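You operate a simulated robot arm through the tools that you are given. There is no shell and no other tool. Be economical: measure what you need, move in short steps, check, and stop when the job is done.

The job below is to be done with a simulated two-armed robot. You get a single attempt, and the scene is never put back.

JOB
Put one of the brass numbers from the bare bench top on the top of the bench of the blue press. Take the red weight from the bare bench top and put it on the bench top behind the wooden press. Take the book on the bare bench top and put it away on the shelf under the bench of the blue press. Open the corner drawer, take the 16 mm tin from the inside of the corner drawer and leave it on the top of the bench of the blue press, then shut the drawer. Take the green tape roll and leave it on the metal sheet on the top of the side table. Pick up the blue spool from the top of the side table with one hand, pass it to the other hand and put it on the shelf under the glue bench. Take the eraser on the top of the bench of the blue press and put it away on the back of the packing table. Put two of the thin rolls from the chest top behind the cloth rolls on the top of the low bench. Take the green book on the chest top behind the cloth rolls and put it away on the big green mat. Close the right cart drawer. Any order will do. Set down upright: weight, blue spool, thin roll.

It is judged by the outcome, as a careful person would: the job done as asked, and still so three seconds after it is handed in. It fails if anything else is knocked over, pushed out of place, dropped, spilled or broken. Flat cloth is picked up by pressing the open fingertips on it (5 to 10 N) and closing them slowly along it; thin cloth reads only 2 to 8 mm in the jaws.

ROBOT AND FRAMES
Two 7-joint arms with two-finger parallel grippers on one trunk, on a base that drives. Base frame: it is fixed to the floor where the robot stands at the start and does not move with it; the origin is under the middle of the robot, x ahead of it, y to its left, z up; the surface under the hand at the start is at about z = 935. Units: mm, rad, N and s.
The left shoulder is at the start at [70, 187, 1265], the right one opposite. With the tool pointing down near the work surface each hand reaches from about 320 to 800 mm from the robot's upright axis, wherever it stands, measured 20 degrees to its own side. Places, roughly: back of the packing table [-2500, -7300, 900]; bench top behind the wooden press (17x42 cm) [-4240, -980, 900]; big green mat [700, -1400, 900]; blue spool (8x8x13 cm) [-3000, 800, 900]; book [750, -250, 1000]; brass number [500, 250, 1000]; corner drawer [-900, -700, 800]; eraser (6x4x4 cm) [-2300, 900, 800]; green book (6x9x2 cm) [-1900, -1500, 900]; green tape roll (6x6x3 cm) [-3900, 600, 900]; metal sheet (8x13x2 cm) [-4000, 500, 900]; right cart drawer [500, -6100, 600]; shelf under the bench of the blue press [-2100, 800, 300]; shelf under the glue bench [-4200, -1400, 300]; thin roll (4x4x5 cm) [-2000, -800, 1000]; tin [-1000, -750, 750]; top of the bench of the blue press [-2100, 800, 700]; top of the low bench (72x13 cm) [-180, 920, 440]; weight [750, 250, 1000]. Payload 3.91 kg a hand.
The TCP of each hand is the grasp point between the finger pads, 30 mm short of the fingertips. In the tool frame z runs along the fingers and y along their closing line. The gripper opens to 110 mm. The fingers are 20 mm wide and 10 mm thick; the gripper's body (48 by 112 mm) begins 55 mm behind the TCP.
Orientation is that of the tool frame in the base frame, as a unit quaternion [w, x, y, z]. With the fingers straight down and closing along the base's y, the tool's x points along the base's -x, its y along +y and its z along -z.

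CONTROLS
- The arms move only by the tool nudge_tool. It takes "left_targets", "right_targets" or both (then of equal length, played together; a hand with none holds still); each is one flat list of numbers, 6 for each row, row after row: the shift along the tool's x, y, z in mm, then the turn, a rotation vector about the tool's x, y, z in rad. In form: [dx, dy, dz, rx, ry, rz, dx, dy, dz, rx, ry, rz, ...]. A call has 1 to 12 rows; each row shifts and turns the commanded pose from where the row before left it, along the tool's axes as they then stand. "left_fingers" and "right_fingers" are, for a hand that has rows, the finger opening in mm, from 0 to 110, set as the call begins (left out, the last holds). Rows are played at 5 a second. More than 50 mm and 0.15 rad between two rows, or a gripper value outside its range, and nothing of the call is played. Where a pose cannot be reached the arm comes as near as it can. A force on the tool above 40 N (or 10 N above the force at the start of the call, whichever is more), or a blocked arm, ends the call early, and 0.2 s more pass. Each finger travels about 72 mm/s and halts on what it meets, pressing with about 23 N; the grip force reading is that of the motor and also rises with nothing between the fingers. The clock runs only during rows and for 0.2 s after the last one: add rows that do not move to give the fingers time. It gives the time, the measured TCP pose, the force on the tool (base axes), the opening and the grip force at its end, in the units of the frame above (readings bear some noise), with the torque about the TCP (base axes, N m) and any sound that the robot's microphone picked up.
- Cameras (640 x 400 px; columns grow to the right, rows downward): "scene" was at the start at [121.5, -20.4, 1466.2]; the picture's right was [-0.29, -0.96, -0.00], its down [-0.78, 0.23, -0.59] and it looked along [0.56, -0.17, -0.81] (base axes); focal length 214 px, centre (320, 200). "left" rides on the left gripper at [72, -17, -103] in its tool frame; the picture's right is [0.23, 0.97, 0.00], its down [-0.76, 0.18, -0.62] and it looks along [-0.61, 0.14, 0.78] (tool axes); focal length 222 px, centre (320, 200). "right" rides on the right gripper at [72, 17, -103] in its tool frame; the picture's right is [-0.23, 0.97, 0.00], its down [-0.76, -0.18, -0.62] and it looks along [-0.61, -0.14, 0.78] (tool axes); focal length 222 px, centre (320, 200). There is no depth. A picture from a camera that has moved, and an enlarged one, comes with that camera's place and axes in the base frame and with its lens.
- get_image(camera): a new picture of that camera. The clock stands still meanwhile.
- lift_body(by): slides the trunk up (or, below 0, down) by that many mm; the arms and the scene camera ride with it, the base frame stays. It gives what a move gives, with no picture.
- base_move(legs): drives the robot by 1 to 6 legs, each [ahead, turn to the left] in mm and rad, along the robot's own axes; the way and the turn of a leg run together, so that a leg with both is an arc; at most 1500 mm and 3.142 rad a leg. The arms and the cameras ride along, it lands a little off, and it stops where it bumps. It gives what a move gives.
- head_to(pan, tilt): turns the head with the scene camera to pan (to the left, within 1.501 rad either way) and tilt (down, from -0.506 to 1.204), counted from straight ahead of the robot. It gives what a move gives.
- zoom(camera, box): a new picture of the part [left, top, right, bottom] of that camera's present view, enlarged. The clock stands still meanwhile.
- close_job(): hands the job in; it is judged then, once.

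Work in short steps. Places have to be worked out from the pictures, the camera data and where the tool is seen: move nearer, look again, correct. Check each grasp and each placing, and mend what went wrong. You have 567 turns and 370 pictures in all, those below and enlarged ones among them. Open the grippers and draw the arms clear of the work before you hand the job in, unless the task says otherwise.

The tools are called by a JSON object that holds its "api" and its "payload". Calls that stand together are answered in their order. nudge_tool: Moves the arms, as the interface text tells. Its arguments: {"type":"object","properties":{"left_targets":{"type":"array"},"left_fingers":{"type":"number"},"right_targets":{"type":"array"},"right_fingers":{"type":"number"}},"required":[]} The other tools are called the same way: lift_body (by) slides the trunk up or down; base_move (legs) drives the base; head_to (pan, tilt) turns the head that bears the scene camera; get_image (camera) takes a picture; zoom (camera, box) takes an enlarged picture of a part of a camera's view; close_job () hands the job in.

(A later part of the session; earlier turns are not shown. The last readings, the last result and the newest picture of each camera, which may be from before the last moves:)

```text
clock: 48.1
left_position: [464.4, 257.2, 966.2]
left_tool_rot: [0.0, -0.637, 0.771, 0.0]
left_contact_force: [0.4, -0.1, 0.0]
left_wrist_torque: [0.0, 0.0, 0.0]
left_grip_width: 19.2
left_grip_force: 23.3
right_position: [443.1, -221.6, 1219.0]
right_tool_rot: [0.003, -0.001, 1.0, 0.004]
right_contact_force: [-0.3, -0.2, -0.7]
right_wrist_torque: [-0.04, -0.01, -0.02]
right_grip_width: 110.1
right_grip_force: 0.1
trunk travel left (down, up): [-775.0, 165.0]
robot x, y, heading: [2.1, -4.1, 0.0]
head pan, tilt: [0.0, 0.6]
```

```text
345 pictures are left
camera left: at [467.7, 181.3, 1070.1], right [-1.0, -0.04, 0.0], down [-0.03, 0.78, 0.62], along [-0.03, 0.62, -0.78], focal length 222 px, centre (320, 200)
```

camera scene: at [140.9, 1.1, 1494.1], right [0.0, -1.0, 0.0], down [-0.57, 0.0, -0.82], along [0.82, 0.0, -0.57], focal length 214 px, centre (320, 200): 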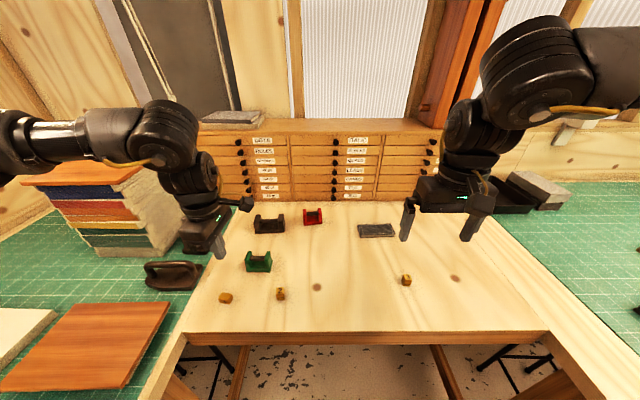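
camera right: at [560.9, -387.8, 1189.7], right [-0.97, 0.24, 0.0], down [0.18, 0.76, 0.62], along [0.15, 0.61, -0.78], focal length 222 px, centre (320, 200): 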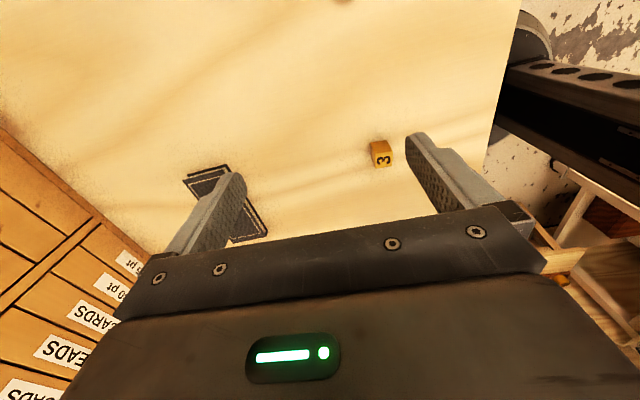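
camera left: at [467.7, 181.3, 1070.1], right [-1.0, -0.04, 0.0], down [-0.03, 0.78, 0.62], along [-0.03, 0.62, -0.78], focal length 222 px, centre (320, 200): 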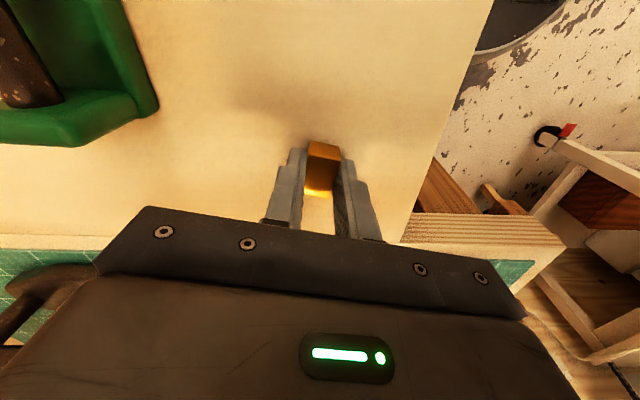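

Held at 19.2 mm. I lift slowly.

{"api": "nudge_tool", "payload": {"left_targets": [0, 0, -4, 0, 0, 0, 0, 0, -6, 0, 0, 0, 0, 0, -10, 0, 0, 0, 0, 0, -15, 0, 0, 0, 0, 0, -15, 0, 0, 0]}}

```text
clock: 49.3
left_position: [463.0, 256.5, 1017.0]
left_tool_rot: [0.0, -0.637, 0.771, 0.0]
left_contact_force: [0.0, -0.2, -0.8]
left_wrist_torque: [0.0, 0.02, -0.02]
left_grip_width: 19.3
left_grip_force: 22.8
right_position: [443.0, -223.2, 1219.8]
right_tool_rot: [0.004, 0.0, 1.0, 0.004]
right_contact_force: [0.0, 0.0, 0.2]
right_wrist_torque: [0.0, -0.02, -0.01]
right_grip_width: 110.0
right_grip_force: 0.0
trunk travel left (down, up): [-775.0, 165.0]
robot x, y, heading: [-4.1, -1.5, -0.0]
head pan, tilt: [0.0, 0.6]
```

Number is held. Raise it, then turn the base left 0.3 and drive 100 ahead so the book lies in the right hand's good zone.

{"api": "nudge_tool", "payload": {"left_targets": [0, 0, -20, 0, 0, 0, 0, 0, -20, 0, 0, 0, 0, 0, -20, 0, 0, 0, 0, 0, -20, 0, 0, 0, 0, 0, -20, 0, 0, 0, 0, 0, -20, 0, 0, 0]}}

{"api": "base_move", "payload": {"legs": [[0, 0.3], [100, 0]]}}

{"api": "get_image", "payload": {"camera": "scene"}}

```text
clock: 50.7
left_position: [464.5, 256.5, 1139.1]
left_tool_rot: [0.0, -0.638, 0.77, 0.0]
left_contact_force: [-0.2, -0.5, -1.2]
left_wrist_torque: [0.03, -0.02, 0.02]
left_grip_width: 19.2
left_grip_force: 23.4
right_position: [442.8, -222.7, 1218.8]
right_tool_rot: [0.004, -0.001, 1.0, 0.004]
right_contact_force: [-0.3, 0.2, -1.0]
right_wrist_torque: [0.04, 0.01, 0.01]
right_grip_width: 109.7
right_grip_force: 0.0
trunk travel left (down, up): [-775.0, 165.0]
robot x, y, heading: [3.6, -3.2, 0.0]
head pan, tilt: [0.0, 0.6]
```

```text
clock: 52.8
left_position: [454.8, 409.1, 1142.0]
left_tool_rot: [-0.003, 0.745, -0.668, 0.004]
left_contact_force: [-0.9, -0.1, -0.5]
left_wrist_torque: [0.03, -0.05, 0.0]
left_grip_width: 19.1
left_grip_force: 23.1
right_position: [575.7, -57.6, 1223.9]
right_tool_rot: [0.008, -0.15, 0.989, 0.005]
right_contact_force: [-1.0, 0.0, 0.3]
right_wrist_torque: [0.0, -0.02, 0.0]
right_grip_width: 109.9
right_grip_force: 0.1
trunk travel left (down, up): [-775.0, 165.0]
robot x, y, heading: [98.7, 29.8, 0.297]
head pan, tilt: [0.0, 0.6]
```

```text
344 pictures are left
camera scene: at [218.3, 68.2, 1495.5], right [0.29, -0.96, 0.0], down [-0.53, -0.16, -0.83], along [0.79, 0.24, -0.56], focal length 214 px, centre (320, 200)
```

scene: 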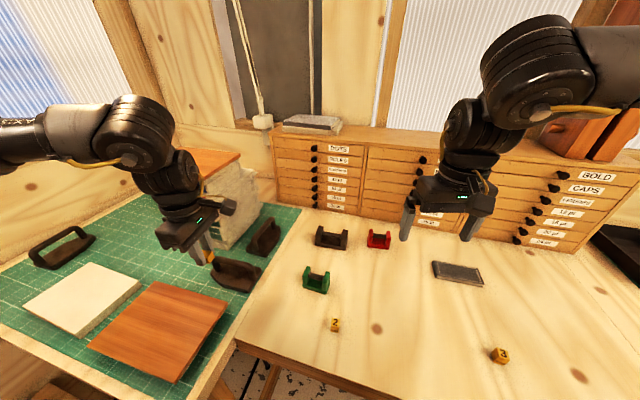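

No bump. I move the right hand over the book, then rotate to close across it.

{"api": "nudge_tool", "payload": {"right_targets": [-19, -33, 10, 0, 0, 0, -19, -33, 10, 0, 0, 0, -19, -33, 10, 0, 0, 0, -19, -33, 10, 0, 0, 0, -19, -33, 10, 0, 0, 0, -20, -34, 10, 0, 0, 0]}}

{"api": "nudge_tool", "payload": {"right_targets": [0, 0, 10, 0, 0, -0.142, 0, 0, 10, 0, 0, -0.142, 0, 0, 10, 0, 0, -0.142, 0, 0, 0, 0, 0, -0.142, 0, 0, 0, 0, 0, -0.142, 0, 0, 0, 0, 0, -0.142, 0, 0, 0, 0, 0, -0.142, 0, 0, 0, 0, 0, -0.142, 0, 0, 0, 0, 0, -0.142]}}

{"api": "get_image", "payload": {"camera": "right"}}

```text
clock: 54.2
left_position: [465.1, 410.5, 1136.2]
left_tool_rot: [0.0, 0.745, -0.667, -0.002]
left_contact_force: [0.0, 0.2, -0.3]
left_wrist_torque: [0.06, 0.01, 0.0]
left_grip_width: 19.3
left_grip_force: 22.8
right_position: [753.6, -208.0, 1158.8]
right_tool_rot: [0.003, -0.15, 0.989, 0.006]
right_contact_force: [0.3, 0.0, 0.0]
right_wrist_torque: [-0.01, 0.04, -0.03]
right_grip_width: 110.0
right_grip_force: 0.1
trunk travel left (down, up): [-775.0, 165.0]
robot x, y, heading: [93.9, 27.8, 0.3]
head pan, tilt: [0.0, 0.6]
```

```text
clock: 56.2
left_position: [463.5, 411.0, 1137.8]
left_tool_rot: [0.0, 0.745, -0.667, 0.0]
left_contact_force: [0.0, 0.0, -1.9]
left_wrist_torque: [-0.01, -0.01, -0.01]
left_grip_width: 19.2
left_grip_force: 23.3
right_position: [754.0, -209.7, 1128.9]
right_tool_rot: [-0.005, 0.711, -0.704, -0.003]
right_contact_force: [-0.4, 0.4, 0.3]
right_wrist_torque: [-0.02, -0.03, 0.0]
right_grip_width: 109.9
right_grip_force: 0.1
trunk travel left (down, up): [-775.0, 165.0]
robot x, y, heading: [96.7, 31.9, 0.298]
head pan, tilt: [0.0, 0.6]
```

```text
343 pictures are left
camera right: at [735.5, -284.1, 1232.0], right [-0.98, 0.22, 0.0], down [0.17, 0.76, 0.63], along [0.14, 0.62, -0.77], focal length 222 px, centre (320, 200)
```

right: 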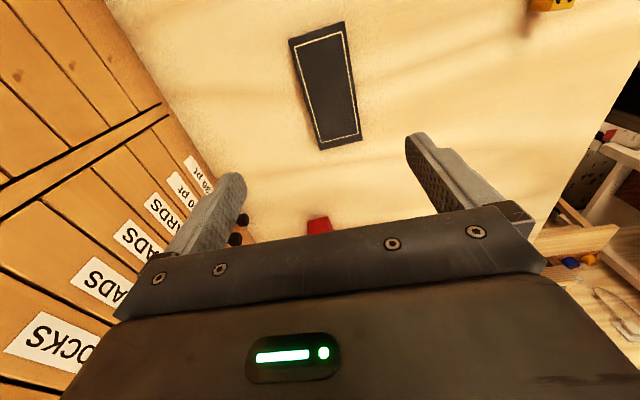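

Book is centred at (739.5,-212), 57×128 mm. I centre and descend over it.

{"api": "nudge_tool", "payload": {"right_targets": [2.3, 14.5, 30, 0, 0, -0.037, 0, 0, 40, 0, 0, 0, 0, 0, 40, 0, 0, 0, 0, 0, 30, 0, 0, 0, 0, 0, 20, 0, 0, 0]}}

{"api": "nudge_tool", "payload": {"right_targets": [0, 0, 0, 0, 0, 0, 0, 0, 0, 0, 0, 0, 0, 0, 0, 0, 0, 0, 0, 0, 0, 0, 0, 0], "right_fingers": 30}}

{"api": "get_image", "payload": {"camera": "right"}}

```text
clock: 57.4
left_position: [464.0, 409.4, 1138.4]
left_tool_rot: [0.0, 0.745, -0.667, 0.001]
left_contact_force: [-0.1, 0.1, -0.5]
left_wrist_torque: [-0.02, 0.01, 0.01]
left_grip_width: 19.1
left_grip_force: 23.1
right_position: [739.4, -210.9, 966.7]
right_tool_rot: [-0.004, 0.723, -0.691, -0.002]
right_contact_force: [-0.7, -0.3, 0.3]
right_wrist_torque: [-0.03, 0.01, 0.01]
right_grip_width: 110.0
right_grip_force: 0.1
trunk travel left (down, up): [-775.0, 165.0]
robot x, y, heading: [96.6, 27.6, 0.299]
head pan, tilt: [0.0, 0.6]
```

```text
clock: 58.4
left_position: [463.1, 410.5, 1138.7]
left_tool_rot: [0.0, 0.745, -0.667, 0.0]
left_contact_force: [0.0, 0.0, -1.3]
left_wrist_torque: [0.0, -0.02, 0.02]
left_grip_width: 19.3
left_grip_force: 22.9
right_position: [738.9, -211.3, 967.9]
right_tool_rot: [-0.005, 0.723, -0.691, -0.001]
right_contact_force: [0.1, -0.6, -0.1]
right_wrist_torque: [0.03, -0.02, 0.0]
right_grip_width: 59.3
right_grip_force: 23.1
trunk travel left (down, up): [-775.0, 165.0]
robot x, y, heading: [93.0, 31.4, 0.3]
head pan, tilt: [0.0, 0.6]
```

```text
342 pictures are left
camera right: at [723.8, -286.5, 1071.6], right [-0.98, 0.18, 0.0], down [0.14, 0.76, 0.63], along [0.12, 0.62, -0.78], focal length 222 px, centre (320, 200)
```

right: 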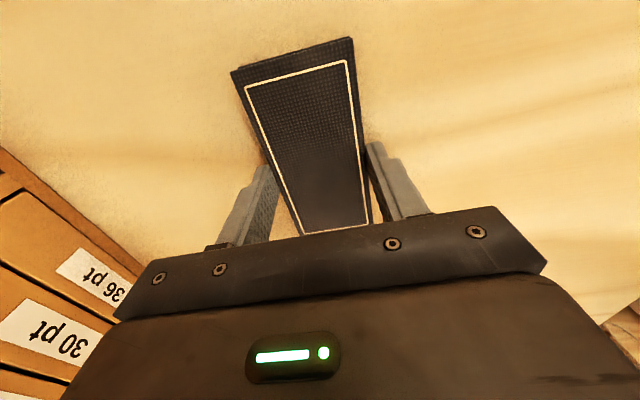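

Book gripped at 59 mm. Lift slowly.

{"api": "nudge_tool", "payload": {"right_targets": [0, 0, -4, 0, 0, 0, 0, 0, -6, 0, 0, 0, 0, 0, -10, 0, 0, 0, 0, 0, -15, 0, 0, 0, 0, 0, -20, 0, 0, 0, 0, 0, -25, 0, 0, 0, 0, 0, -25, 0, 0, 0, 0, 0, -25, 0, 0, 0, 0, 0, -20, 0, 0, 0]}}

{"api": "get_image", "payload": {"camera": "right"}}

```text
clock: 60.4
left_position: [462.9, 411.0, 1137.9]
left_tool_rot: [0.0, 0.744, -0.668, 0.0]
left_contact_force: [-0.1, -0.2, -1.5]
left_wrist_torque: [-0.03, 0.03, -0.03]
left_grip_width: 19.0
left_grip_force: 22.9
right_position: [737.2, -211.1, 1119.3]
right_tool_rot: [-0.006, 0.722, -0.692, -0.002]
right_contact_force: [-0.4, -0.1, -0.3]
right_wrist_torque: [-0.02, -0.03, -0.04]
right_grip_width: 59.3
right_grip_force: 23.2
trunk travel left (down, up): [-775.0, 165.0]
robot x, y, heading: [93.1, 27.0, 0.298]
head pan, tilt: [0.0, 0.6]
```

```text
341 pictures are left
camera right: at [722.2, -286.6, 1222.1], right [-0.98, 0.18, 0.0], down [0.14, 0.76, 0.63], along [0.12, 0.62, -0.78], focal length 222 px, centre (320, 200)
```

right: 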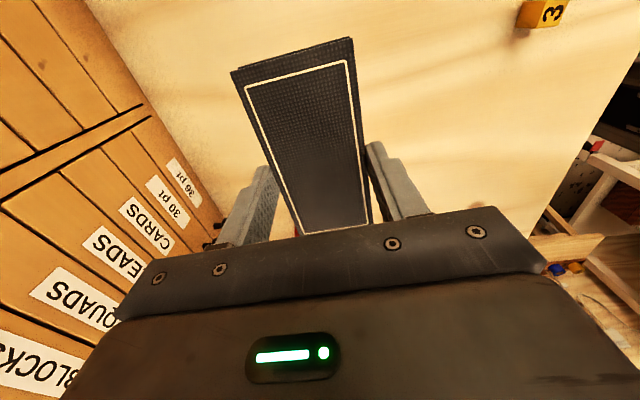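

Book is secure. Retract the right hand a little, back off and turn towards the room to look.

{"api": "nudge_tool", "payload": {"right_targets": [-8, 27, -10, 0, 0, 0, -8, 27, -10, 0, 0, 0, -8, 27, -10, 0, 0, 0, -8, 27, -10, 0, 0, 0]}}

{"api": "base_move", "payload": {"legs": [[-250, 0], [0, 1.5], [0, 1.0]]}}

{"api": "head_to", "payload": {"pan": 0, "tilt": 0.35}}

{"api": "get_image", "payload": {"camera": "scene"}}

```text
clock: 61.4
left_position: [462.7, 411.0, 1139.2]
left_tool_rot: [-0.001, 0.745, -0.667, 0.0]
left_contact_force: [-0.4, -0.1, -0.6]
left_wrist_torque: [0.02, -0.02, 0.0]
left_grip_width: 19.2
left_grip_force: 23.0
right_position: [627.2, -184.2, 1158.7]
right_tool_rot: [-0.007, 0.722, -0.692, -0.001]
right_contact_force: [0.0, -0.5, -1.1]
right_wrist_torque: [-0.01, -0.04, 0.01]
right_grip_width: 59.4
right_grip_force: 23.1
trunk travel left (down, up): [-775.0, 165.0]
robot x, y, heading: [92.8, 31.5, 0.295]
head pan, tilt: [0.0, 0.6]
```

```text
clock: 69.4
left_position: [-671.4, -112.7, 1138.4]
left_tool_rot: [0.001, 0.876, 0.482, 0.0]
left_contact_force: [0.0, -0.2, -1.1]
left_wrist_torque: [-0.02, -0.01, 0.01]
left_grip_width: 19.5
left_grip_force: 23.2
right_position: [-430.5, 455.3, 1157.4]
right_tool_rot: [0.0, 0.891, 0.453, -0.006]
right_contact_force: [0.2, 0.5, -0.8]
right_wrist_torque: [0.02, 0.0, 0.0]
right_grip_width: 59.3
right_grip_force: 23.1
trunk travel left (down, up): [-775.0, 165.0]
robot x, y, heading: [-142.9, -46.7, 2.765]
head pan, tilt: [0.0, 0.6]
```

```text
clock: 70.2
left_position: [-671.7, -113.4, 1137.6]
left_tool_rot: [0.0, 0.876, 0.482, 0.0]
left_contact_force: [-0.2, -0.1, -0.5]
left_wrist_torque: [-0.01, 0.03, -0.01]
left_grip_width: 19.5
left_grip_force: 22.7
right_position: [-430.5, 455.6, 1158.3]
right_tool_rot: [0.001, 0.891, 0.454, -0.006]
right_contact_force: [-0.9, 0.2, -0.8]
right_wrist_torque: [0.02, -0.01, 0.04]
right_grip_width: 59.5
right_grip_force: 23.5
trunk travel left (down, up): [-775.0, 165.0]
robot x, y, heading: [-145.1, -45.7, 2.759]
head pan, tilt: [0.0, 0.351]
```

```text
340 pictures are left
camera scene: at [-277.5, 9.2, 1516.9], right [0.37, 0.93, 0.0], down [0.32, -0.13, -0.94], along [-0.87, 0.35, -0.34], focal length 214 px, centre (320, 200)
```

scene: 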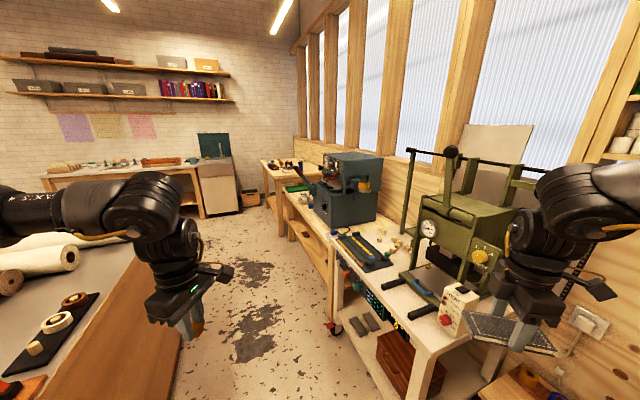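

The layout is clear: olive press bench then blue press bench on the right, chest island on the left. I align along the aisle and drive part way, then look.

{"api": "base_move", "payload": {"legs": [[0, 0.36], [1200, 0]]}}

{"api": "head_to", "payload": {"pan": -0.7, "tilt": 0.5}}

{"api": "get_image", "payload": {"camera": "scene"}}

{"api": "head_to", "payload": {"pan": 0.6, "tilt": 0.5}}

{"api": "get_image", "payload": {"camera": "scene"}}

```text
clock: 77.4
left_position: [-1818.7, -264.5, 1138.1]
left_tool_rot: [0.0, 0.777, 0.63, 0.0]
left_contact_force: [0.4, 0.2, -1.3]
left_wrist_torque: [0.0, 0.0, -0.01]
left_grip_width: 19.3
left_grip_force: 23.0
right_position: [-1789.4, 350.6, 1158.0]
right_tool_rot: [0.001, 0.797, 0.603, -0.006]
right_contact_force: [0.5, 0.0, -1.4]
right_wrist_torque: [0.01, 0.02, -0.01]
right_grip_width: 59.3
right_grip_force: 23.1
trunk travel left (down, up): [-775.0, 165.0]
robot x, y, heading: [-1348.3, -20.3, 3.123]
head pan, tilt: [0.0, 0.351]
```

```text
clock: 78.4
left_position: [-1818.0, -265.0, 1138.0]
left_tool_rot: [0.0, 0.777, 0.629, 0.0]
left_contact_force: [0.1, -0.2, -1.2]
left_wrist_torque: [0.01, 0.03, 0.01]
left_grip_width: 19.1
left_grip_force: 23.3
right_position: [-1789.0, 351.8, 1158.5]
right_tool_rot: [0.0, 0.797, 0.604, -0.006]
right_contact_force: [-0.6, 0.1, -0.3]
right_wrist_torque: [-0.02, 0.05, 0.01]
right_grip_width: 59.2
right_grip_force: 22.4
trunk travel left (down, up): [-775.0, 165.0]
robot x, y, heading: [-1344.2, -18.0, 3.121]
head pan, tilt: [-0.7, 0.499]
```

```text
339 pictures are left
camera scene: at [-1465.9, 43.6, 1503.3], right [0.66, 0.75, 0.0], down [0.36, -0.32, -0.88], along [-0.66, 0.58, -0.48], focal length 214 px, centre (320, 200)
```

scene: 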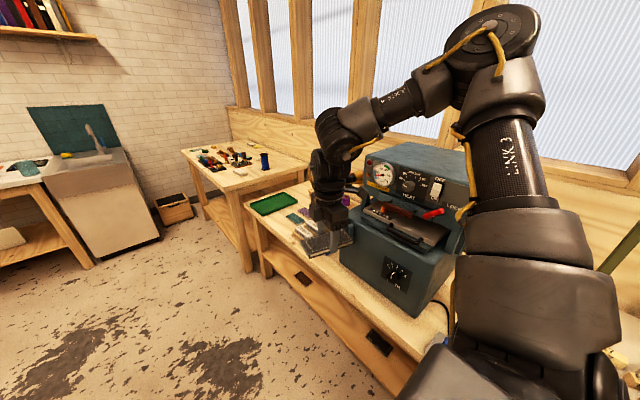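

```text
clock: 79.9
left_position: [-1819.4, -265.2, 1137.4]
left_tool_rot: [0.001, 0.777, 0.629, 0.001]
left_contact_force: [-0.8, -0.1, -0.7]
left_wrist_torque: [0.03, 0.0, -0.03]
left_grip_width: 19.3
left_grip_force: 22.8
right_position: [-1789.6, 351.3, 1157.6]
right_tool_rot: [0.002, 0.797, 0.603, -0.006]
right_contact_force: [-0.9, -0.3, -0.2]
right_wrist_torque: [-0.03, -0.01, 0.01]
right_grip_width: 59.6
right_grip_force: 22.7
trunk travel left (down, up): [-775.0, 165.0]
robot x, y, heading: [-1345.7, -17.9, 3.121]
head pan, tilt: [0.6, 0.499]
```

```text
338 pictures are left
camera scene: at [-1474.0, -66.1, 1503.3], right [-0.55, 0.84, 0.0], down [0.4, 0.26, -0.88], along [-0.74, -0.48, -0.48], focal length 214 px, centre (320, 200)
```

scene: 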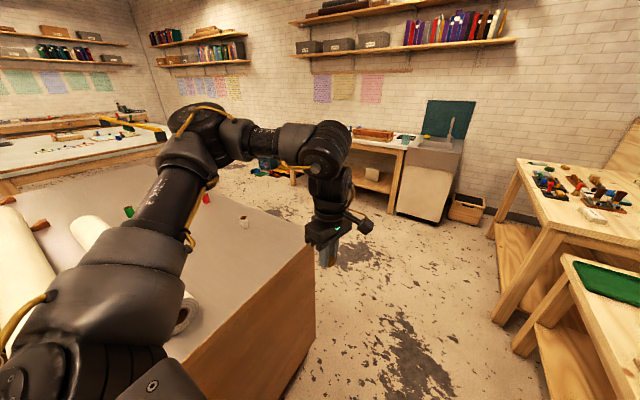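

The blue press stands at x −1970…−1615, front y≈630; the bench's front edge is at y≈510 and free top is left of it (x≈−2100…−2500). I drive on to x≈−2150 and turn to face the bench.

{"api": "base_move", "payload": {"legs": [[0, 0.03], [800, 0], [0, -1.57]]}}

{"api": "head_to", "payload": {"pan": 0, "tilt": 0.75}}

{"api": "get_image", "payload": {"camera": "scene"}}

```text
clock: 87.5
left_position: [-2556.2, 332.2, 1138.5]
left_tool_rot: [0.001, 0.998, 0.066, 0.001]
left_contact_force: [-0.3, -0.2, -1.5]
left_wrist_torque: [0.0, 0.02, -0.02]
left_grip_width: 19.5
left_grip_force: 22.9
right_position: [-1973.6, 513.8, 1162.0]
right_tool_rot: [-0.01, 0.999, 0.039, -0.019]
right_contact_force: [-5.2, 2.7, 2.3]
right_wrist_torque: [0.01, 0.11, -0.14]
right_grip_width: 59.0
right_grip_force: 23.1
trunk travel left (down, up): [-775.0, 165.0]
robot x, y, heading: [-2167.2, -26.8, 1.892]
head pan, tilt: [0.6, 0.499]
stopped in leg 3: the force on the tool passed its limit at 72 N (the readings are from after the stop); the commanded pose is now the measured one
```

```text
clock: 88.5
left_position: [-2556.0, 332.6, 1137.4]
left_tool_rot: [0.0, 0.998, 0.065, 0.001]
left_contact_force: [0.8, 0.1, 0.1]
left_wrist_torque: [-0.02, 0.03, 0.02]
left_grip_width: 19.4
left_grip_force: 23.3
right_position: [-1972.8, 513.8, 1161.6]
right_tool_rot: [-0.009, 0.999, 0.038, -0.017]
right_contact_force: [-5.7, 3.5, 2.4]
right_wrist_torque: [-0.03, 0.16, -0.19]
right_grip_width: 58.9
right_grip_force: 22.9
trunk travel left (down, up): [-775.0, 165.0]
robot x, y, heading: [-2163.0, -25.5, 1.891]
head pan, tilt: [0.0, 0.75]
```

```text
337 pictures are left
camera scene: at [-2207.1, 100.2, 1481.3], right [0.95, 0.32, 0.0], down [0.22, -0.65, -0.73], along [-0.23, 0.69, -0.68], focal length 214 px, centre (320, 200)
```

scene: 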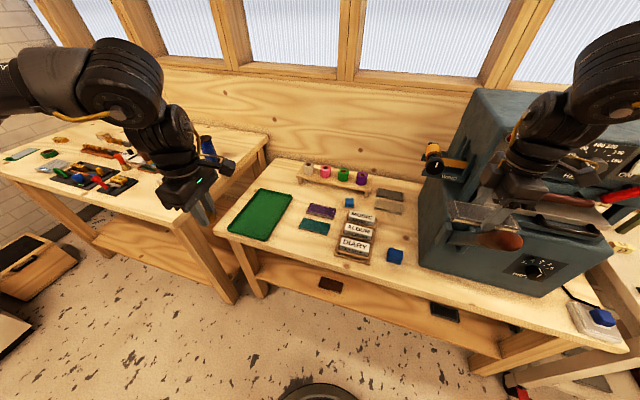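

The right hand touched the press's left side. I turn back left to release and inspect.

{"api": "base_move", "payload": {"legs": [[0, 0.2]]}}

{"api": "get_image", "payload": {"camera": "scene"}}

{"api": "get_image", "payload": {"camera": "right"}}

```text
clock: 89.7
left_position: [-2616.9, 249.8, 1139.3]
left_tool_rot: [-0.001, 0.987, 0.164, 0.0]
left_contact_force: [-0.2, 1.2, -0.3]
left_wrist_torque: [0.01, 0.0, 0.04]
left_grip_width: 19.5
left_grip_force: 23.3
right_position: [-2082.3, 540.2, 1160.5]
right_tool_rot: [-0.007, 0.99, 0.137, -0.019]
right_contact_force: [0.4, -0.2, -0.6]
right_wrist_torque: [0.0, -0.02, 0.04]
right_grip_width: 59.1
right_grip_force: 23.1
trunk travel left (down, up): [-775.0, 165.0]
robot x, y, heading: [-2165.1, -28.5, 2.091]
head pan, tilt: [0.0, 0.75]
```

```text
336 pictures are left
camera scene: at [-2229.7, 89.6, 1481.3], right [0.87, 0.5, 0.0], down [0.34, -0.59, -0.73], along [-0.36, 0.63, -0.68], focal length 214 px, centre (320, 200)
```

scene: 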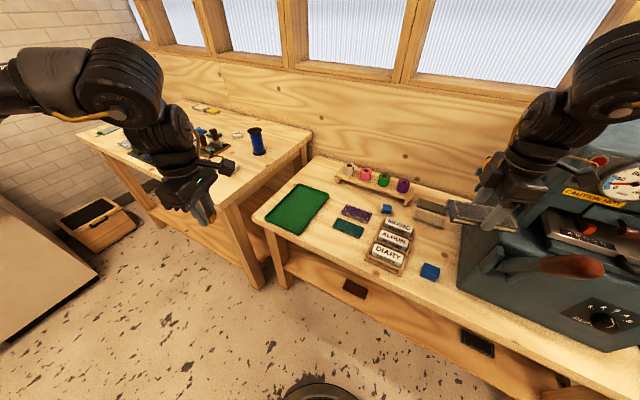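

```text
335 pictures are left
camera right: at [-2005.7, 543.1, 1261.9], right [0.05, -1.0, -0.01], down [-0.76, -0.04, 0.65], along [-0.65, -0.02, -0.76], focal length 222 px, centre (320, 200)
```

right: 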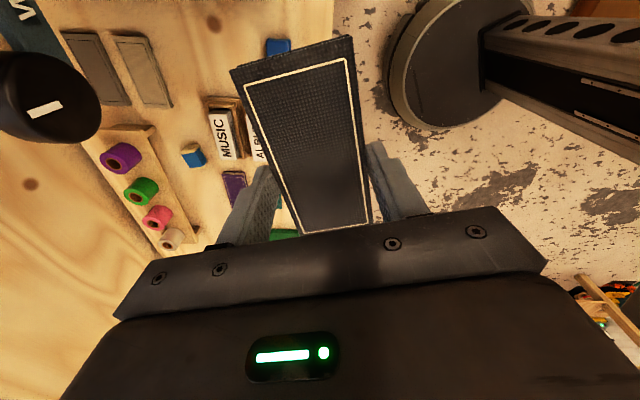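

I zoom in to see the bench top items and the shelf beneath.

{"api": "zoom", "payload": {"camera": "scene", "box": [250, 150, 510, 360]}}

```text
1.90 times, centred on (380, 255) of scene
camera zoom: at [-2229.7, 89.6, 1481.3], right [0.87, 0.5, 0.0], down [0.34, -0.59, -0.73], along [-0.36, 0.63, -0.68], focal length 408 px, centre (206, 95)
```

zoom: 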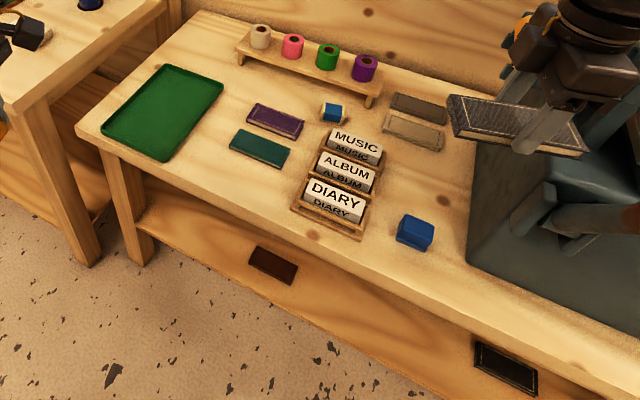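

The shelf carries flat items and is visible; bench front edge is around y≈430–510. I retract and raise the right hand before turning towards the bench.

{"api": "nudge_tool", "payload": {"right_targets": [8, 32, -25, 0, 0, 0, 8, 32, -25, 0, 0, 0, 8, 32, -25, 0, 0, 0, 0, 0, -30, 0, 0, 0]}}

{"api": "base_move", "payload": {"legs": [[0, -0.25]]}}

{"api": "get_image", "payload": {"camera": "scene"}}

```text
clock: 90.7
left_position: [-2617.6, 247.4, 1138.3]
left_tool_rot: [-0.001, 0.986, 0.165, 0.001]
left_contact_force: [0.0, 0.2, -1.8]
left_wrist_torque: [0.03, -0.02, 0.02]
left_grip_width: 19.2
left_grip_force: 23.0
right_position: [-2031.5, 452.8, 1263.5]
right_tool_rot: [-0.006, 0.99, 0.138, -0.019]
right_contact_force: [-0.4, -0.1, -0.1]
right_wrist_torque: [0.01, 0.0, 0.0]
right_grip_width: 59.3
right_grip_force: 23.1
trunk travel left (down, up): [-775.0, 165.0]
robot x, y, heading: [-2164.7, -29.6, 2.094]
head pan, tilt: [0.0, 0.75]
```

```text
clock: 92.0
left_position: [-2535.4, 353.1, 1137.6]
left_tool_rot: [0.0, 0.999, 0.039, 0.0]
left_contact_force: [-0.1, -0.3, -0.9]
left_wrist_torque: [0.01, -0.01, -0.01]
left_grip_width: 19.3
left_grip_force: 23.2
right_position: [-1915.1, 405.2, 1263.6]
right_tool_rot: [-0.008, 1.0, 0.013, -0.018]
right_contact_force: [-1.0, -0.3, -1.5]
right_wrist_torque: [0.02, -0.03, 0.01]
right_grip_width: 59.1
right_grip_force: 22.8
trunk travel left (down, up): [-775.0, 165.0]
robot x, y, heading: [-2165.3, -27.3, 1.839]
head pan, tilt: [0.0, 0.75]
```

```text
333 pictures are left
camera scene: at [-2199.3, 102.0, 1481.3], right [0.96, 0.26, 0.0], down [0.18, -0.66, -0.73], along [-0.19, 0.71, -0.68], focal length 214 px, centre (320, 200)
```

scene: 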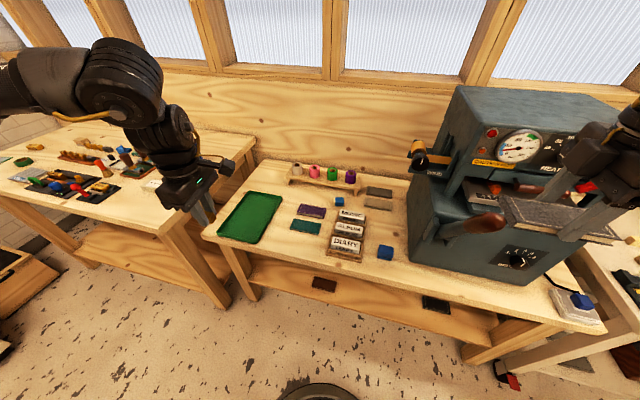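

Front edge is at y≈540 and a free spot is about (-2450,600). I square up to the bench and creep forward 120.

{"api": "base_move", "payload": {"legs": [[0, -0.27], [120, 0]]}}

{"api": "get_image", "payload": {"camera": "left"}}

{"api": "get_image", "payload": {"camera": "scene"}}

```text
clock: 94.1
left_position: [-2413.6, 560.2, 1138.2]
left_tool_rot: [-0.001, 0.995, -0.099, 0.0]
left_contact_force: [1.2, 0.4, -1.0]
left_wrist_torque: [0.0, 0.0, -0.01]
left_grip_width: 19.2
left_grip_force: 23.2
right_position: [-1804.0, 439.5, 1264.5]
right_tool_rot: [-0.011, 0.992, -0.127, -0.016]
right_contact_force: [-0.7, -1.1, -1.4]
right_wrist_torque: [-0.01, 0.0, 0.0]
right_grip_width: 59.3
right_grip_force: 23.1
trunk travel left (down, up): [-775.0, 165.0]
robot x, y, heading: [-2163.4, 93.8, 1.561]
head pan, tilt: [0.0, 0.75]
```

```text
332 pictures are left
camera left: at [-2340.1, 561.3, 1242.5], right [0.03, -1.0, 0.0], down [-0.78, -0.02, 0.62], along [-0.62, -0.02, -0.78], focal length 222 px, centre (320, 200)
```

left: 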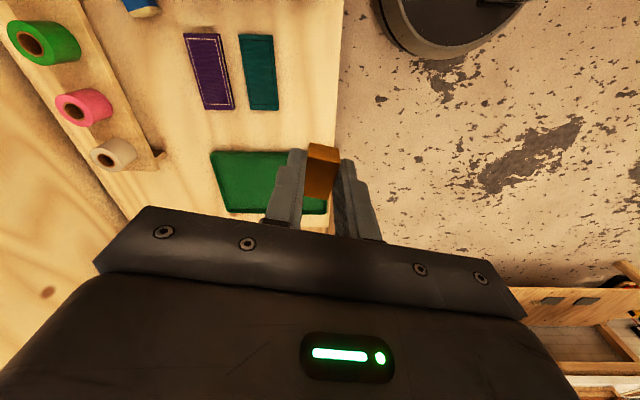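

```text
331 pictures are left
camera scene: at [-2160.1, 226.0, 1481.6], right [1.0, -0.01, 0.0], down [-0.01, -0.68, -0.73], along [0.01, 0.73, -0.68], focal length 214 px, centre (320, 200)
```

scene: 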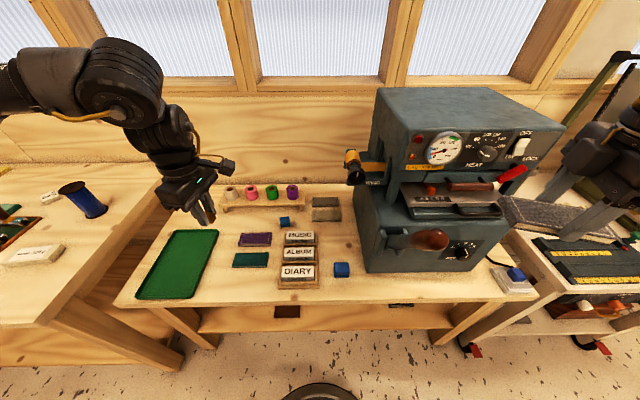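

Bench top is at z≈735; a free spot is (-2415,595), between the teal block and the front edge. I shift left hand there and lower the trunk 250.

{"api": "nudge_tool", "payload": {"left_targets": [-6.9, -34.3, 0, 0, 0, 0]}}

{"api": "lift_body", "payload": {"by": -250}}

{"api": "get_image", "payload": {"camera": "left"}}

```text
clock: 94.5
left_position: [-2414.3, 596.4, 1139.8]
left_tool_rot: [-0.001, 0.995, -0.1, 0.0]
left_contact_force: [0.0, 0.2, -1.2]
left_wrist_torque: [-0.01, -0.01, -0.03]
left_grip_width: 19.3
left_grip_force: 23.2
right_position: [-1804.1, 441.4, 1262.8]
right_tool_rot: [-0.01, 0.992, -0.127, -0.016]
right_contact_force: [0.1, 0.7, -1.6]
right_wrist_torque: [0.0, 0.04, 0.05]
right_grip_width: 59.1
right_grip_force: 23.0
trunk travel left (down, up): [-775.0, 165.0]
robot x, y, heading: [-2161.4, 94.8, 1.558]
head pan, tilt: [0.0, 0.75]
```

```text
clock: 97.1
left_position: [-2414.5, 594.6, 889.2]
left_tool_rot: [-0.002, 0.995, -0.099, 0.001]
left_contact_force: [-0.2, 0.1, -1.2]
left_wrist_torque: [-0.01, -0.02, 0.0]
left_grip_width: 19.4
left_grip_force: 23.1
right_position: [-1803.8, 440.6, 1013.4]
right_tool_rot: [-0.011, 0.992, -0.128, -0.016]
right_contact_force: [-0.3, 0.2, -1.6]
right_wrist_torque: [0.04, 0.01, -0.02]
right_grip_width: 59.3
right_grip_force: 23.5
trunk travel left (down, up): [-525.0, 415.0]
robot x, y, heading: [-2162.6, 93.2, 1.558]
head pan, tilt: [0.0, 0.75]
```

```text
330 pictures are left
camera left: at [-2341.0, 596.6, 992.8], right [0.03, -1.0, 0.0], down [-0.78, -0.02, 0.62], along [-0.62, -0.02, -0.78], focal length 222 px, centre (320, 200)
```

left: 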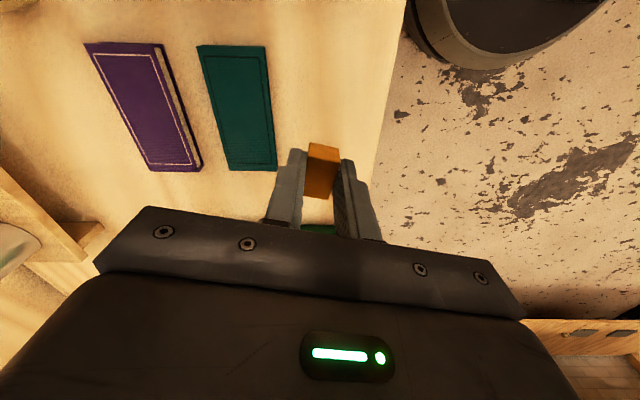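

Spot is clear. Descend towards the bench in decreasing steps.

{"api": "nudge_tool", "payload": {"left_targets": [0, 0, 40, 0, 0, 0, 0, 0, 40, 0, 0, 0, 0, 0, 25, 0, 0, 0]}}

{"api": "nudge_tool", "payload": {"left_targets": [0, 0, 5, 0, 0, 0, 0, 0, 4, 0, 0, 0, 0, 0, 4, 0, 0, 0, 0, 0, 4, 0, 0, 0]}}

```text
clock: 97.9
left_position: [-2415.1, 594.2, 784.5]
left_tool_rot: [-0.001, 0.995, -0.1, 0.001]
left_contact_force: [0.6, -0.1, -1.1]
left_wrist_torque: [0.0, -0.02, 0.0]
left_grip_width: 19.4
left_grip_force: 22.9
right_position: [-1804.5, 441.0, 1013.1]
right_tool_rot: [-0.012, 0.992, -0.127, -0.017]
right_contact_force: [-1.0, 0.3, -1.7]
right_wrist_torque: [-0.01, 0.02, 0.02]
right_grip_width: 59.4
right_grip_force: 23.2
trunk travel left (down, up): [-525.0, 415.0]
robot x, y, heading: [-2163.4, 90.7, 1.555]
head pan, tilt: [0.0, 0.75]
```

```text
clock: 98.9
left_position: [-2413.1, 593.8, 770.9]
left_tool_rot: [-0.003, 0.995, -0.101, 0.001]
left_contact_force: [0.0, 1.6, 3.4]
left_wrist_torque: [-0.1, -0.04, 0.03]
left_grip_width: 19.4
left_grip_force: 21.7
right_position: [-1803.8, 440.0, 1014.4]
right_tool_rot: [-0.012, 0.992, -0.127, -0.016]
right_contact_force: [0.1, 0.1, -1.4]
right_wrist_torque: [0.0, -0.02, 0.0]
right_grip_width: 59.5
right_grip_force: 23.1
trunk travel left (down, up): [-525.0, 415.0]
robot x, y, heading: [-2163.9, 94.3, 1.554]
head pan, tilt: [0.0, 0.75]
```

Light contact at z≈771. Release and raise.

{"api": "nudge_tool", "payload": {"left_targets": [0, 0, 0, 0, 0, 0, 0, 0, 0, 0, 0, 0, 0, 0, -10, 0, 0, 0, 0, 0, -30, 0, 0, 0, 0, 0, -40, 0, 0, 0, 0, 0, -40, 0, 0, 0, 0, 0, -40, 0, 0, 0], "left_fingers": 40}}

{"api": "get_image", "payload": {"camera": "left"}}

{"api": "get_image", "payload": {"camera": "scene"}}

```text
clock: 100.5
left_position: [-2412.2, 592.4, 928.5]
left_tool_rot: [-0.001, 0.995, -0.1, 0.0]
left_contact_force: [0.7, -0.2, -0.2]
left_wrist_torque: [0.04, 0.01, -0.02]
left_grip_width: 40.3
left_grip_force: 0.1
right_position: [-1803.1, 438.8, 1013.8]
right_tool_rot: [-0.012, 0.992, -0.127, -0.017]
right_contact_force: [0.6, -0.1, -0.3]
right_wrist_torque: [-0.01, -0.01, -0.01]
right_grip_width: 59.1
right_grip_force: 22.1
trunk travel left (down, up): [-525.0, 415.0]
robot x, y, heading: [-2163.3, 94.4, 1.558]
head pan, tilt: [0.0, 0.75]
```

```text
329 pictures are left
camera left: at [-2339.4, 595.0, 1031.5], right [0.03, -1.0, 0.0], down [-0.78, -0.02, 0.62], along [-0.62, -0.02, -0.78], focal length 222 px, centre (320, 200)
```

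left: 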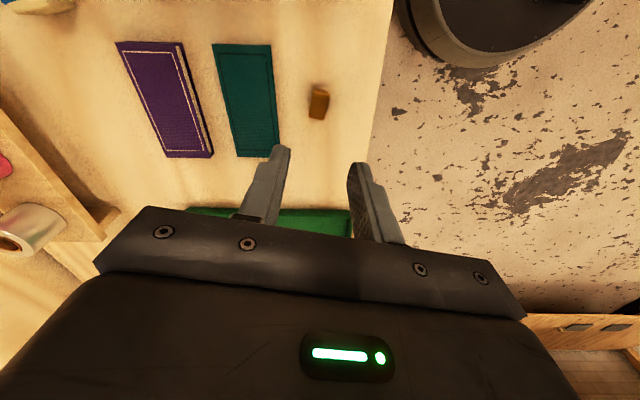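

```text
328 pictures are left
camera scene: at [-2159.5, 226.5, 1231.4], right [1.0, -0.01, 0.0], down [-0.01, -0.68, -0.73], along [0.01, 0.73, -0.68], focal length 214 px, centre (320, 200)
```

scene: 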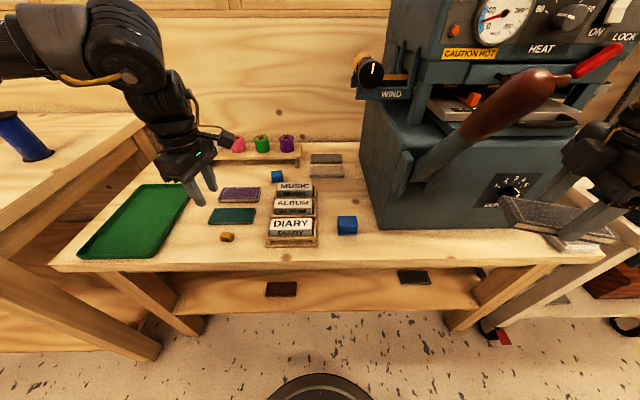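

The number is placed. Eraser seen at about (-2311,869). The shelf is at z≈300, front y≈557, with free room between the brown and black items. I retract the left hand in front of the bench, then lower the trunk for the book.

{"api": "nudge_tool", "payload": {"left_targets": [1, 37, 0, 0, 0, 0, 1, 37, 0, 0, 0, 0, 1, 37, 0, 0, 0, 0, 1, 37, 0, 0, 0, 0, 1, 37, 0, 0, 0, 0]}}

{"api": "lift_body", "payload": {"by": -450}}

{"api": "get_image", "payload": {"camera": "scene"}}

{"api": "get_image", "payload": {"camera": "right"}}

```text
clock: 101.7
left_position: [-2440.0, 449.2, 926.1]
left_tool_rot: [0.0, 0.995, -0.101, 0.001]
left_contact_force: [0.5, -0.7, -0.1]
left_wrist_torque: [-0.01, 0.01, 0.0]
left_grip_width: 40.1
left_grip_force: 0.0
left hand out of reach, approached as far as the arm can: row 5
right_position: [-1803.0, 441.5, 1012.1]
right_tool_rot: [-0.011, 0.992, -0.127, -0.017]
right_contact_force: [-0.6, -0.4, -1.5]
right_wrist_torque: [-0.05, 0.03, -0.01]
right_grip_width: 59.0
right_grip_force: 23.0
trunk travel left (down, up): [-525.0, 415.0]
robot x, y, heading: [-2167.1, 94.9, 1.556]
head pan, tilt: [0.0, 0.75]
```

```text
refused: -450 is not a number from -400 to 400
```

```text
327 pictures are left
camera scene: at [-2160.0, 228.5, 1231.2], right [1.0, -0.01, 0.0], down [-0.01, -0.68, -0.73], along [0.01, 0.73, -0.68], focal length 214 px, centre (320, 200)
```

scene: 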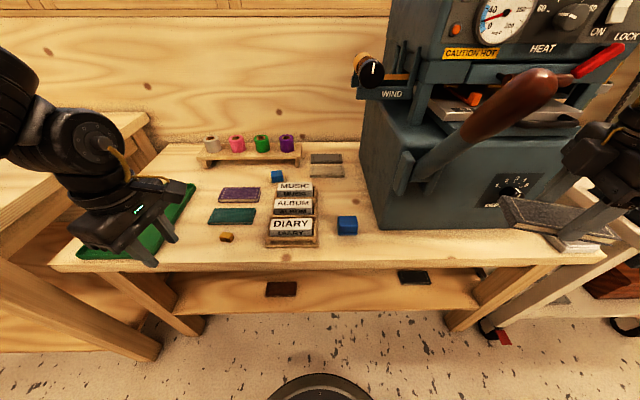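

```text
326 pictures are left
camera right: at [-1735.8, 403.4, 1114.0], right [-0.47, -0.89, -0.01], down [-0.67, 0.35, 0.65], along [-0.57, 0.31, -0.76], focal length 222 px, centre (320, 200)
```

right: 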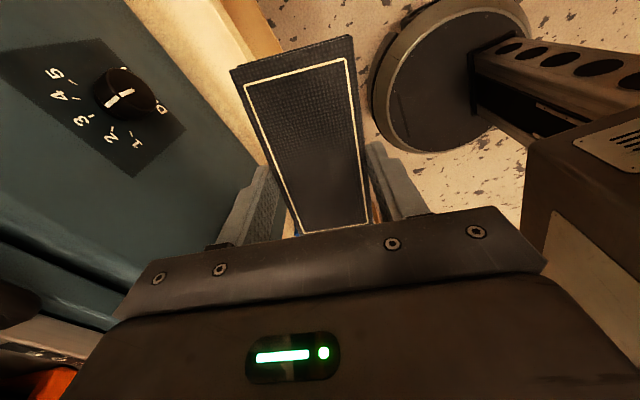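

Both hands are close to the bench edge, so I back the base 100 before lowering the trunk.

{"api": "base_move", "payload": {"legs": [[-100, 0]]}}

{"api": "lift_body", "payload": {"by": -400}}

{"api": "get_image", "payload": {"camera": "scene"}}

{"api": "get_image", "payload": {"camera": "right"}}

```text
clock: 102.9
left_position: [-2441.3, 346.9, 926.0]
left_tool_rot: [-0.001, 0.995, -0.1, 0.0]
left_contact_force: [0.3, 0.9, 0.9]
left_wrist_torque: [-0.02, 0.04, 0.03]
left_grip_width: 40.1
left_grip_force: 0.1
right_position: [-1805.2, 340.0, 1015.1]
right_tool_rot: [-0.012, 0.992, -0.127, -0.016]
right_contact_force: [0.0, -0.1, -1.2]
right_wrist_torque: [-0.02, -0.01, -0.01]
right_grip_width: 59.3
right_grip_force: 23.0
trunk travel left (down, up): [-525.0, 415.0]
robot x, y, heading: [-2165.6, -10.0, 1.566]
head pan, tilt: [0.0, 0.75]
```

```text
clock: 106.7
left_position: [-2442.2, 347.1, 526.5]
left_tool_rot: [0.0, 0.995, -0.101, 0.0]
left_contact_force: [0.3, -0.2, 0.7]
left_wrist_torque: [-0.02, 0.0, 0.0]
left_grip_width: 40.0
left_grip_force: 0.2
right_position: [-1806.3, 340.1, 612.7]
right_tool_rot: [-0.012, 0.992, -0.126, -0.016]
right_contact_force: [-0.2, 0.1, -0.8]
right_wrist_torque: [0.03, 0.02, 0.01]
right_grip_width: 59.5
right_grip_force: 22.7
trunk travel left (down, up): [-125.0, 815.0]
robot x, y, heading: [-2162.6, -5.4, 1.558]
head pan, tilt: [0.0, 0.75]
```

```text
325 pictures are left
camera scene: at [-2161.8, 126.0, 831.4], right [1.0, -0.01, 0.0], down [-0.01, -0.68, -0.73], along [0.01, 0.73, -0.68], focal length 214 px, centre (320, 200)
```

scene: 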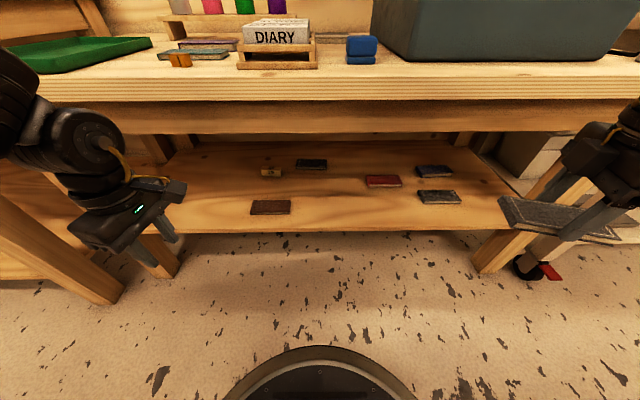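

```text
324 pictures are left
camera right: at [-1737.7, 301.4, 714.5], right [-0.46, -0.89, -0.01], down [-0.67, 0.35, 0.65], along [-0.57, 0.31, -0.76], focal length 222 px, centre (320, 200)
```

right: 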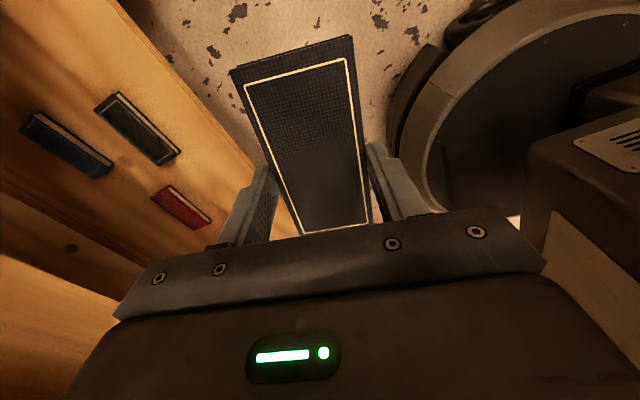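

The apron bottom is at z≈633, so I'll slip the book in with the tool tilted ~30°. Lower the trunk another 100 and square the hand's yaw, then tilt while moving forward.

{"api": "lift_body", "payload": {"by": -100}}

{"api": "nudge_tool", "payload": {"right_targets": [0, 0, 0, 0, 0, -0.128, 0, 0, 0, 0, 0, -0.127, -14, -30, 0, 0.131, 0, 0, -14, -30, 0, 0.131, 0, 0, -14, -30, 0, 0.131, 0, 0, -14, -30, 0, 0.131, 0, 0]}}

{"api": "get_image", "payload": {"camera": "right"}}

{"api": "get_image", "payload": {"camera": "scene"}}

```text
clock: 108.0
left_position: [-2440.9, 347.4, 424.3]
left_tool_rot: [-0.001, 0.995, -0.1, 0.001]
left_contact_force: [-0.7, -0.1, -0.6]
left_wrist_torque: [0.05, -0.01, 0.02]
left_grip_width: 39.9
left_grip_force: 0.2
right_position: [-1805.0, 339.9, 514.6]
right_tool_rot: [-0.011, 0.992, -0.127, -0.016]
right_contact_force: [-0.3, 0.4, -0.4]
right_wrist_torque: [0.0, 0.0, 0.01]
right_grip_width: 59.2
right_grip_force: 23.1
trunk travel left (down, up): [-25.0, 915.0]
robot x, y, heading: [-2168.5, -9.9, 1.562]
head pan, tilt: [0.0, 0.75]
```

```text
clock: 109.4
left_position: [-2442.7, 346.6, 425.7]
left_tool_rot: [-0.001, 0.995, -0.1, 0.001]
left_contact_force: [1.0, -0.3, -0.2]
left_wrist_torque: [0.01, 0.0, 0.02]
left_grip_width: 40.2
left_grip_force: 0.0
right_position: [-1861.0, 456.6, 538.4]
right_tool_rot: [-0.273, 0.962, -0.003, -0.014]
right_contact_force: [0.4, 0.6, -0.4]
right_wrist_torque: [0.01, 0.02, -0.01]
right_grip_width: 59.5
right_grip_force: 23.3
trunk travel left (down, up): [-25.0, 915.0]
robot x, y, heading: [-2166.1, -10.6, 1.562]
head pan, tilt: [0.0, 0.75]
```

```text
323 pictures are left
camera right: at [-1788.2, 386.8, 616.6], right [-0.24, -0.83, -0.5], down [-0.74, -0.18, 0.65], along [-0.62, 0.53, -0.57], focal length 222 px, centre (320, 200)
```

right: 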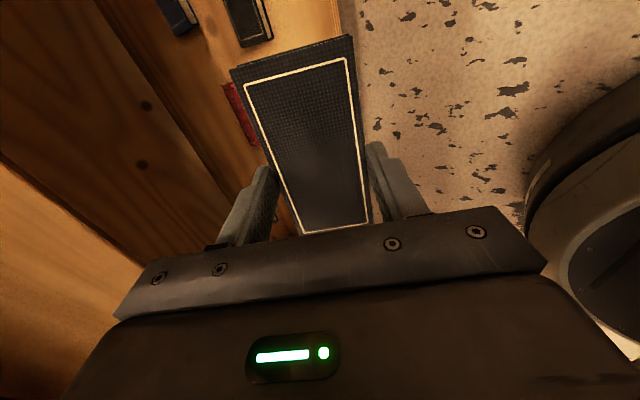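

```text
322 pictures are left
camera scene: at [-2161.8, 126.0, 731.3], right [1.0, -0.01, 0.0], down [-0.01, -0.68, -0.73], along [0.01, 0.73, -0.68], focal length 214 px, centre (320, 200)
```

scene: 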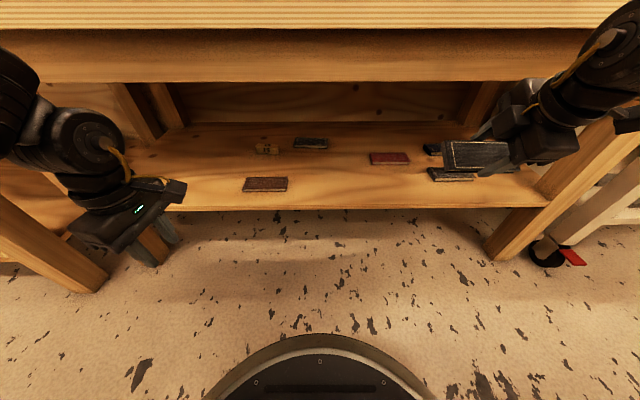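

Tilt is ~32°. Lower in front of the shelf, then slide in.

{"api": "nudge_tool", "payload": {"right_targets": [-10, 24, 39, 0, 0, 0, -10, 24, 39, 0, 0, 0, -9, 24, 39, 0, 0, 0]}}

{"api": "nudge_tool", "payload": {"right_targets": [0, -31, 31, 0, 0, 0, 0, -31, 31, 0, 0, 0, 0, -31, 31, 0, 0, 0]}}

{"api": "get_image", "payload": {"camera": "scene"}}

{"api": "get_image", "payload": {"camera": "right"}}

```text
clock: 110.2
left_position: [-2442.6, 347.6, 428.4]
left_tool_rot: [0.0, 0.995, -0.1, 0.0]
left_contact_force: [-0.8, -0.3, -0.4]
left_wrist_torque: [0.03, -0.05, 0.0]
left_grip_width: 39.9
left_grip_force: 0.0
right_position: [-1894.8, 457.9, 402.6]
right_tool_rot: [-0.272, 0.962, -0.004, -0.015]
right_contact_force: [0.1, -0.7, -0.3]
right_wrist_torque: [-0.04, 0.0, -0.02]
right_grip_width: 59.1
right_grip_force: 22.9
trunk travel left (down, up): [-25.0, 915.0]
robot x, y, heading: [-2166.7, -9.0, 1.559]
head pan, tilt: [0.0, 0.75]
```

```text
clock: 111.0
left_position: [-2440.8, 346.6, 427.2]
left_tool_rot: [-0.001, 0.995, -0.1, -0.001]
left_contact_force: [0.1, 0.1, 1.0]
left_wrist_torque: [0.0, 0.01, 0.02]
left_grip_width: 40.2
left_grip_force: 0.1
right_position: [-1895.2, 585.2, 373.1]
right_tool_rot: [-0.273, 0.962, -0.002, -0.013]
right_contact_force: [0.2, -0.9, -1.6]
right_wrist_torque: [-0.03, -0.01, 0.02]
right_grip_width: 59.4
right_grip_force: 23.0
trunk travel left (down, up): [-25.0, 915.0]
robot x, y, heading: [-2164.1, -8.1, 1.561]
head pan, tilt: [0.0, 0.75]
```

```text
321 pictures are left
camera scene: at [-2161.8, 126.0, 731.4], right [1.0, -0.01, 0.0], down [-0.01, -0.68, -0.73], along [0.01, 0.73, -0.68], focal length 214 px, centre (320, 200)
```

scene: 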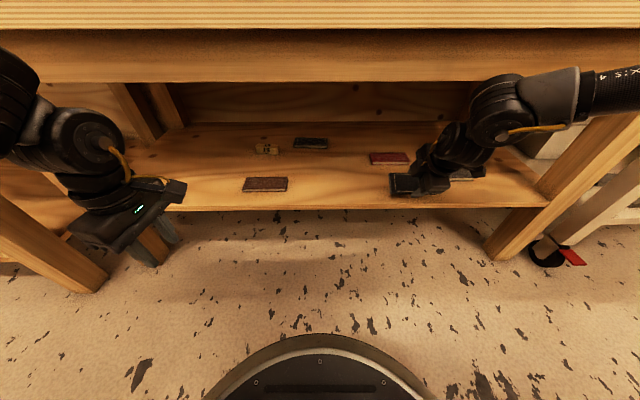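

```text
320 pictures are left
camera right: at [-1821.1, 514.8, 450.4], right [-0.24, -0.83, -0.5], down [-0.74, -0.18, 0.65], along [-0.62, 0.53, -0.57], focal length 222 px, centre (320, 200)
```

right: 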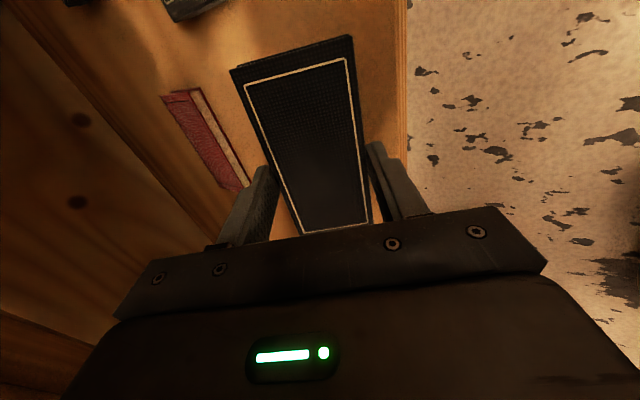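

Near edge is ~20 mm inside the shelf. Go 25 mm deeper and lower to contact.

{"api": "nudge_tool", "payload": {"right_targets": [0, -16, 21.6, 0, 0, 0, 0, 2.6, 4.3, 0, 0, 0, 0, 2.6, 4.3, 0, 0, 0, 0, 2.6, 4.3, 0, 0, 0, 0, 2.6, 4.3, 0, 0, 0]}}

```text
clock: 112.1
left_position: [-2441.3, 345.8, 427.3]
left_tool_rot: [-0.002, 0.995, -0.101, 0.001]
left_contact_force: [0.5, -1.0, 0.1]
left_wrist_torque: [0.01, 0.01, 0.01]
left_grip_width: 40.2
left_grip_force: 0.0
right_position: [-1894.5, 608.8, 357.0]
right_tool_rot: [-0.279, 0.96, -0.004, -0.014]
right_contact_force: [0.8, -13.9, 24.1]
right_wrist_torque: [-1.1, -0.22, -0.06]
right_grip_width: 59.1
right_grip_force: 23.0
trunk travel left (down, up): [-25.0, 915.0]
robot x, y, heading: [-2162.8, -10.3, 1.553]
head pan, tilt: [0.0, 0.75]
stopped in row 5 (right hand): the force on the tool passed its limit at 45 N (the readings are from after the stop); the commanded pose is now the measured one
```

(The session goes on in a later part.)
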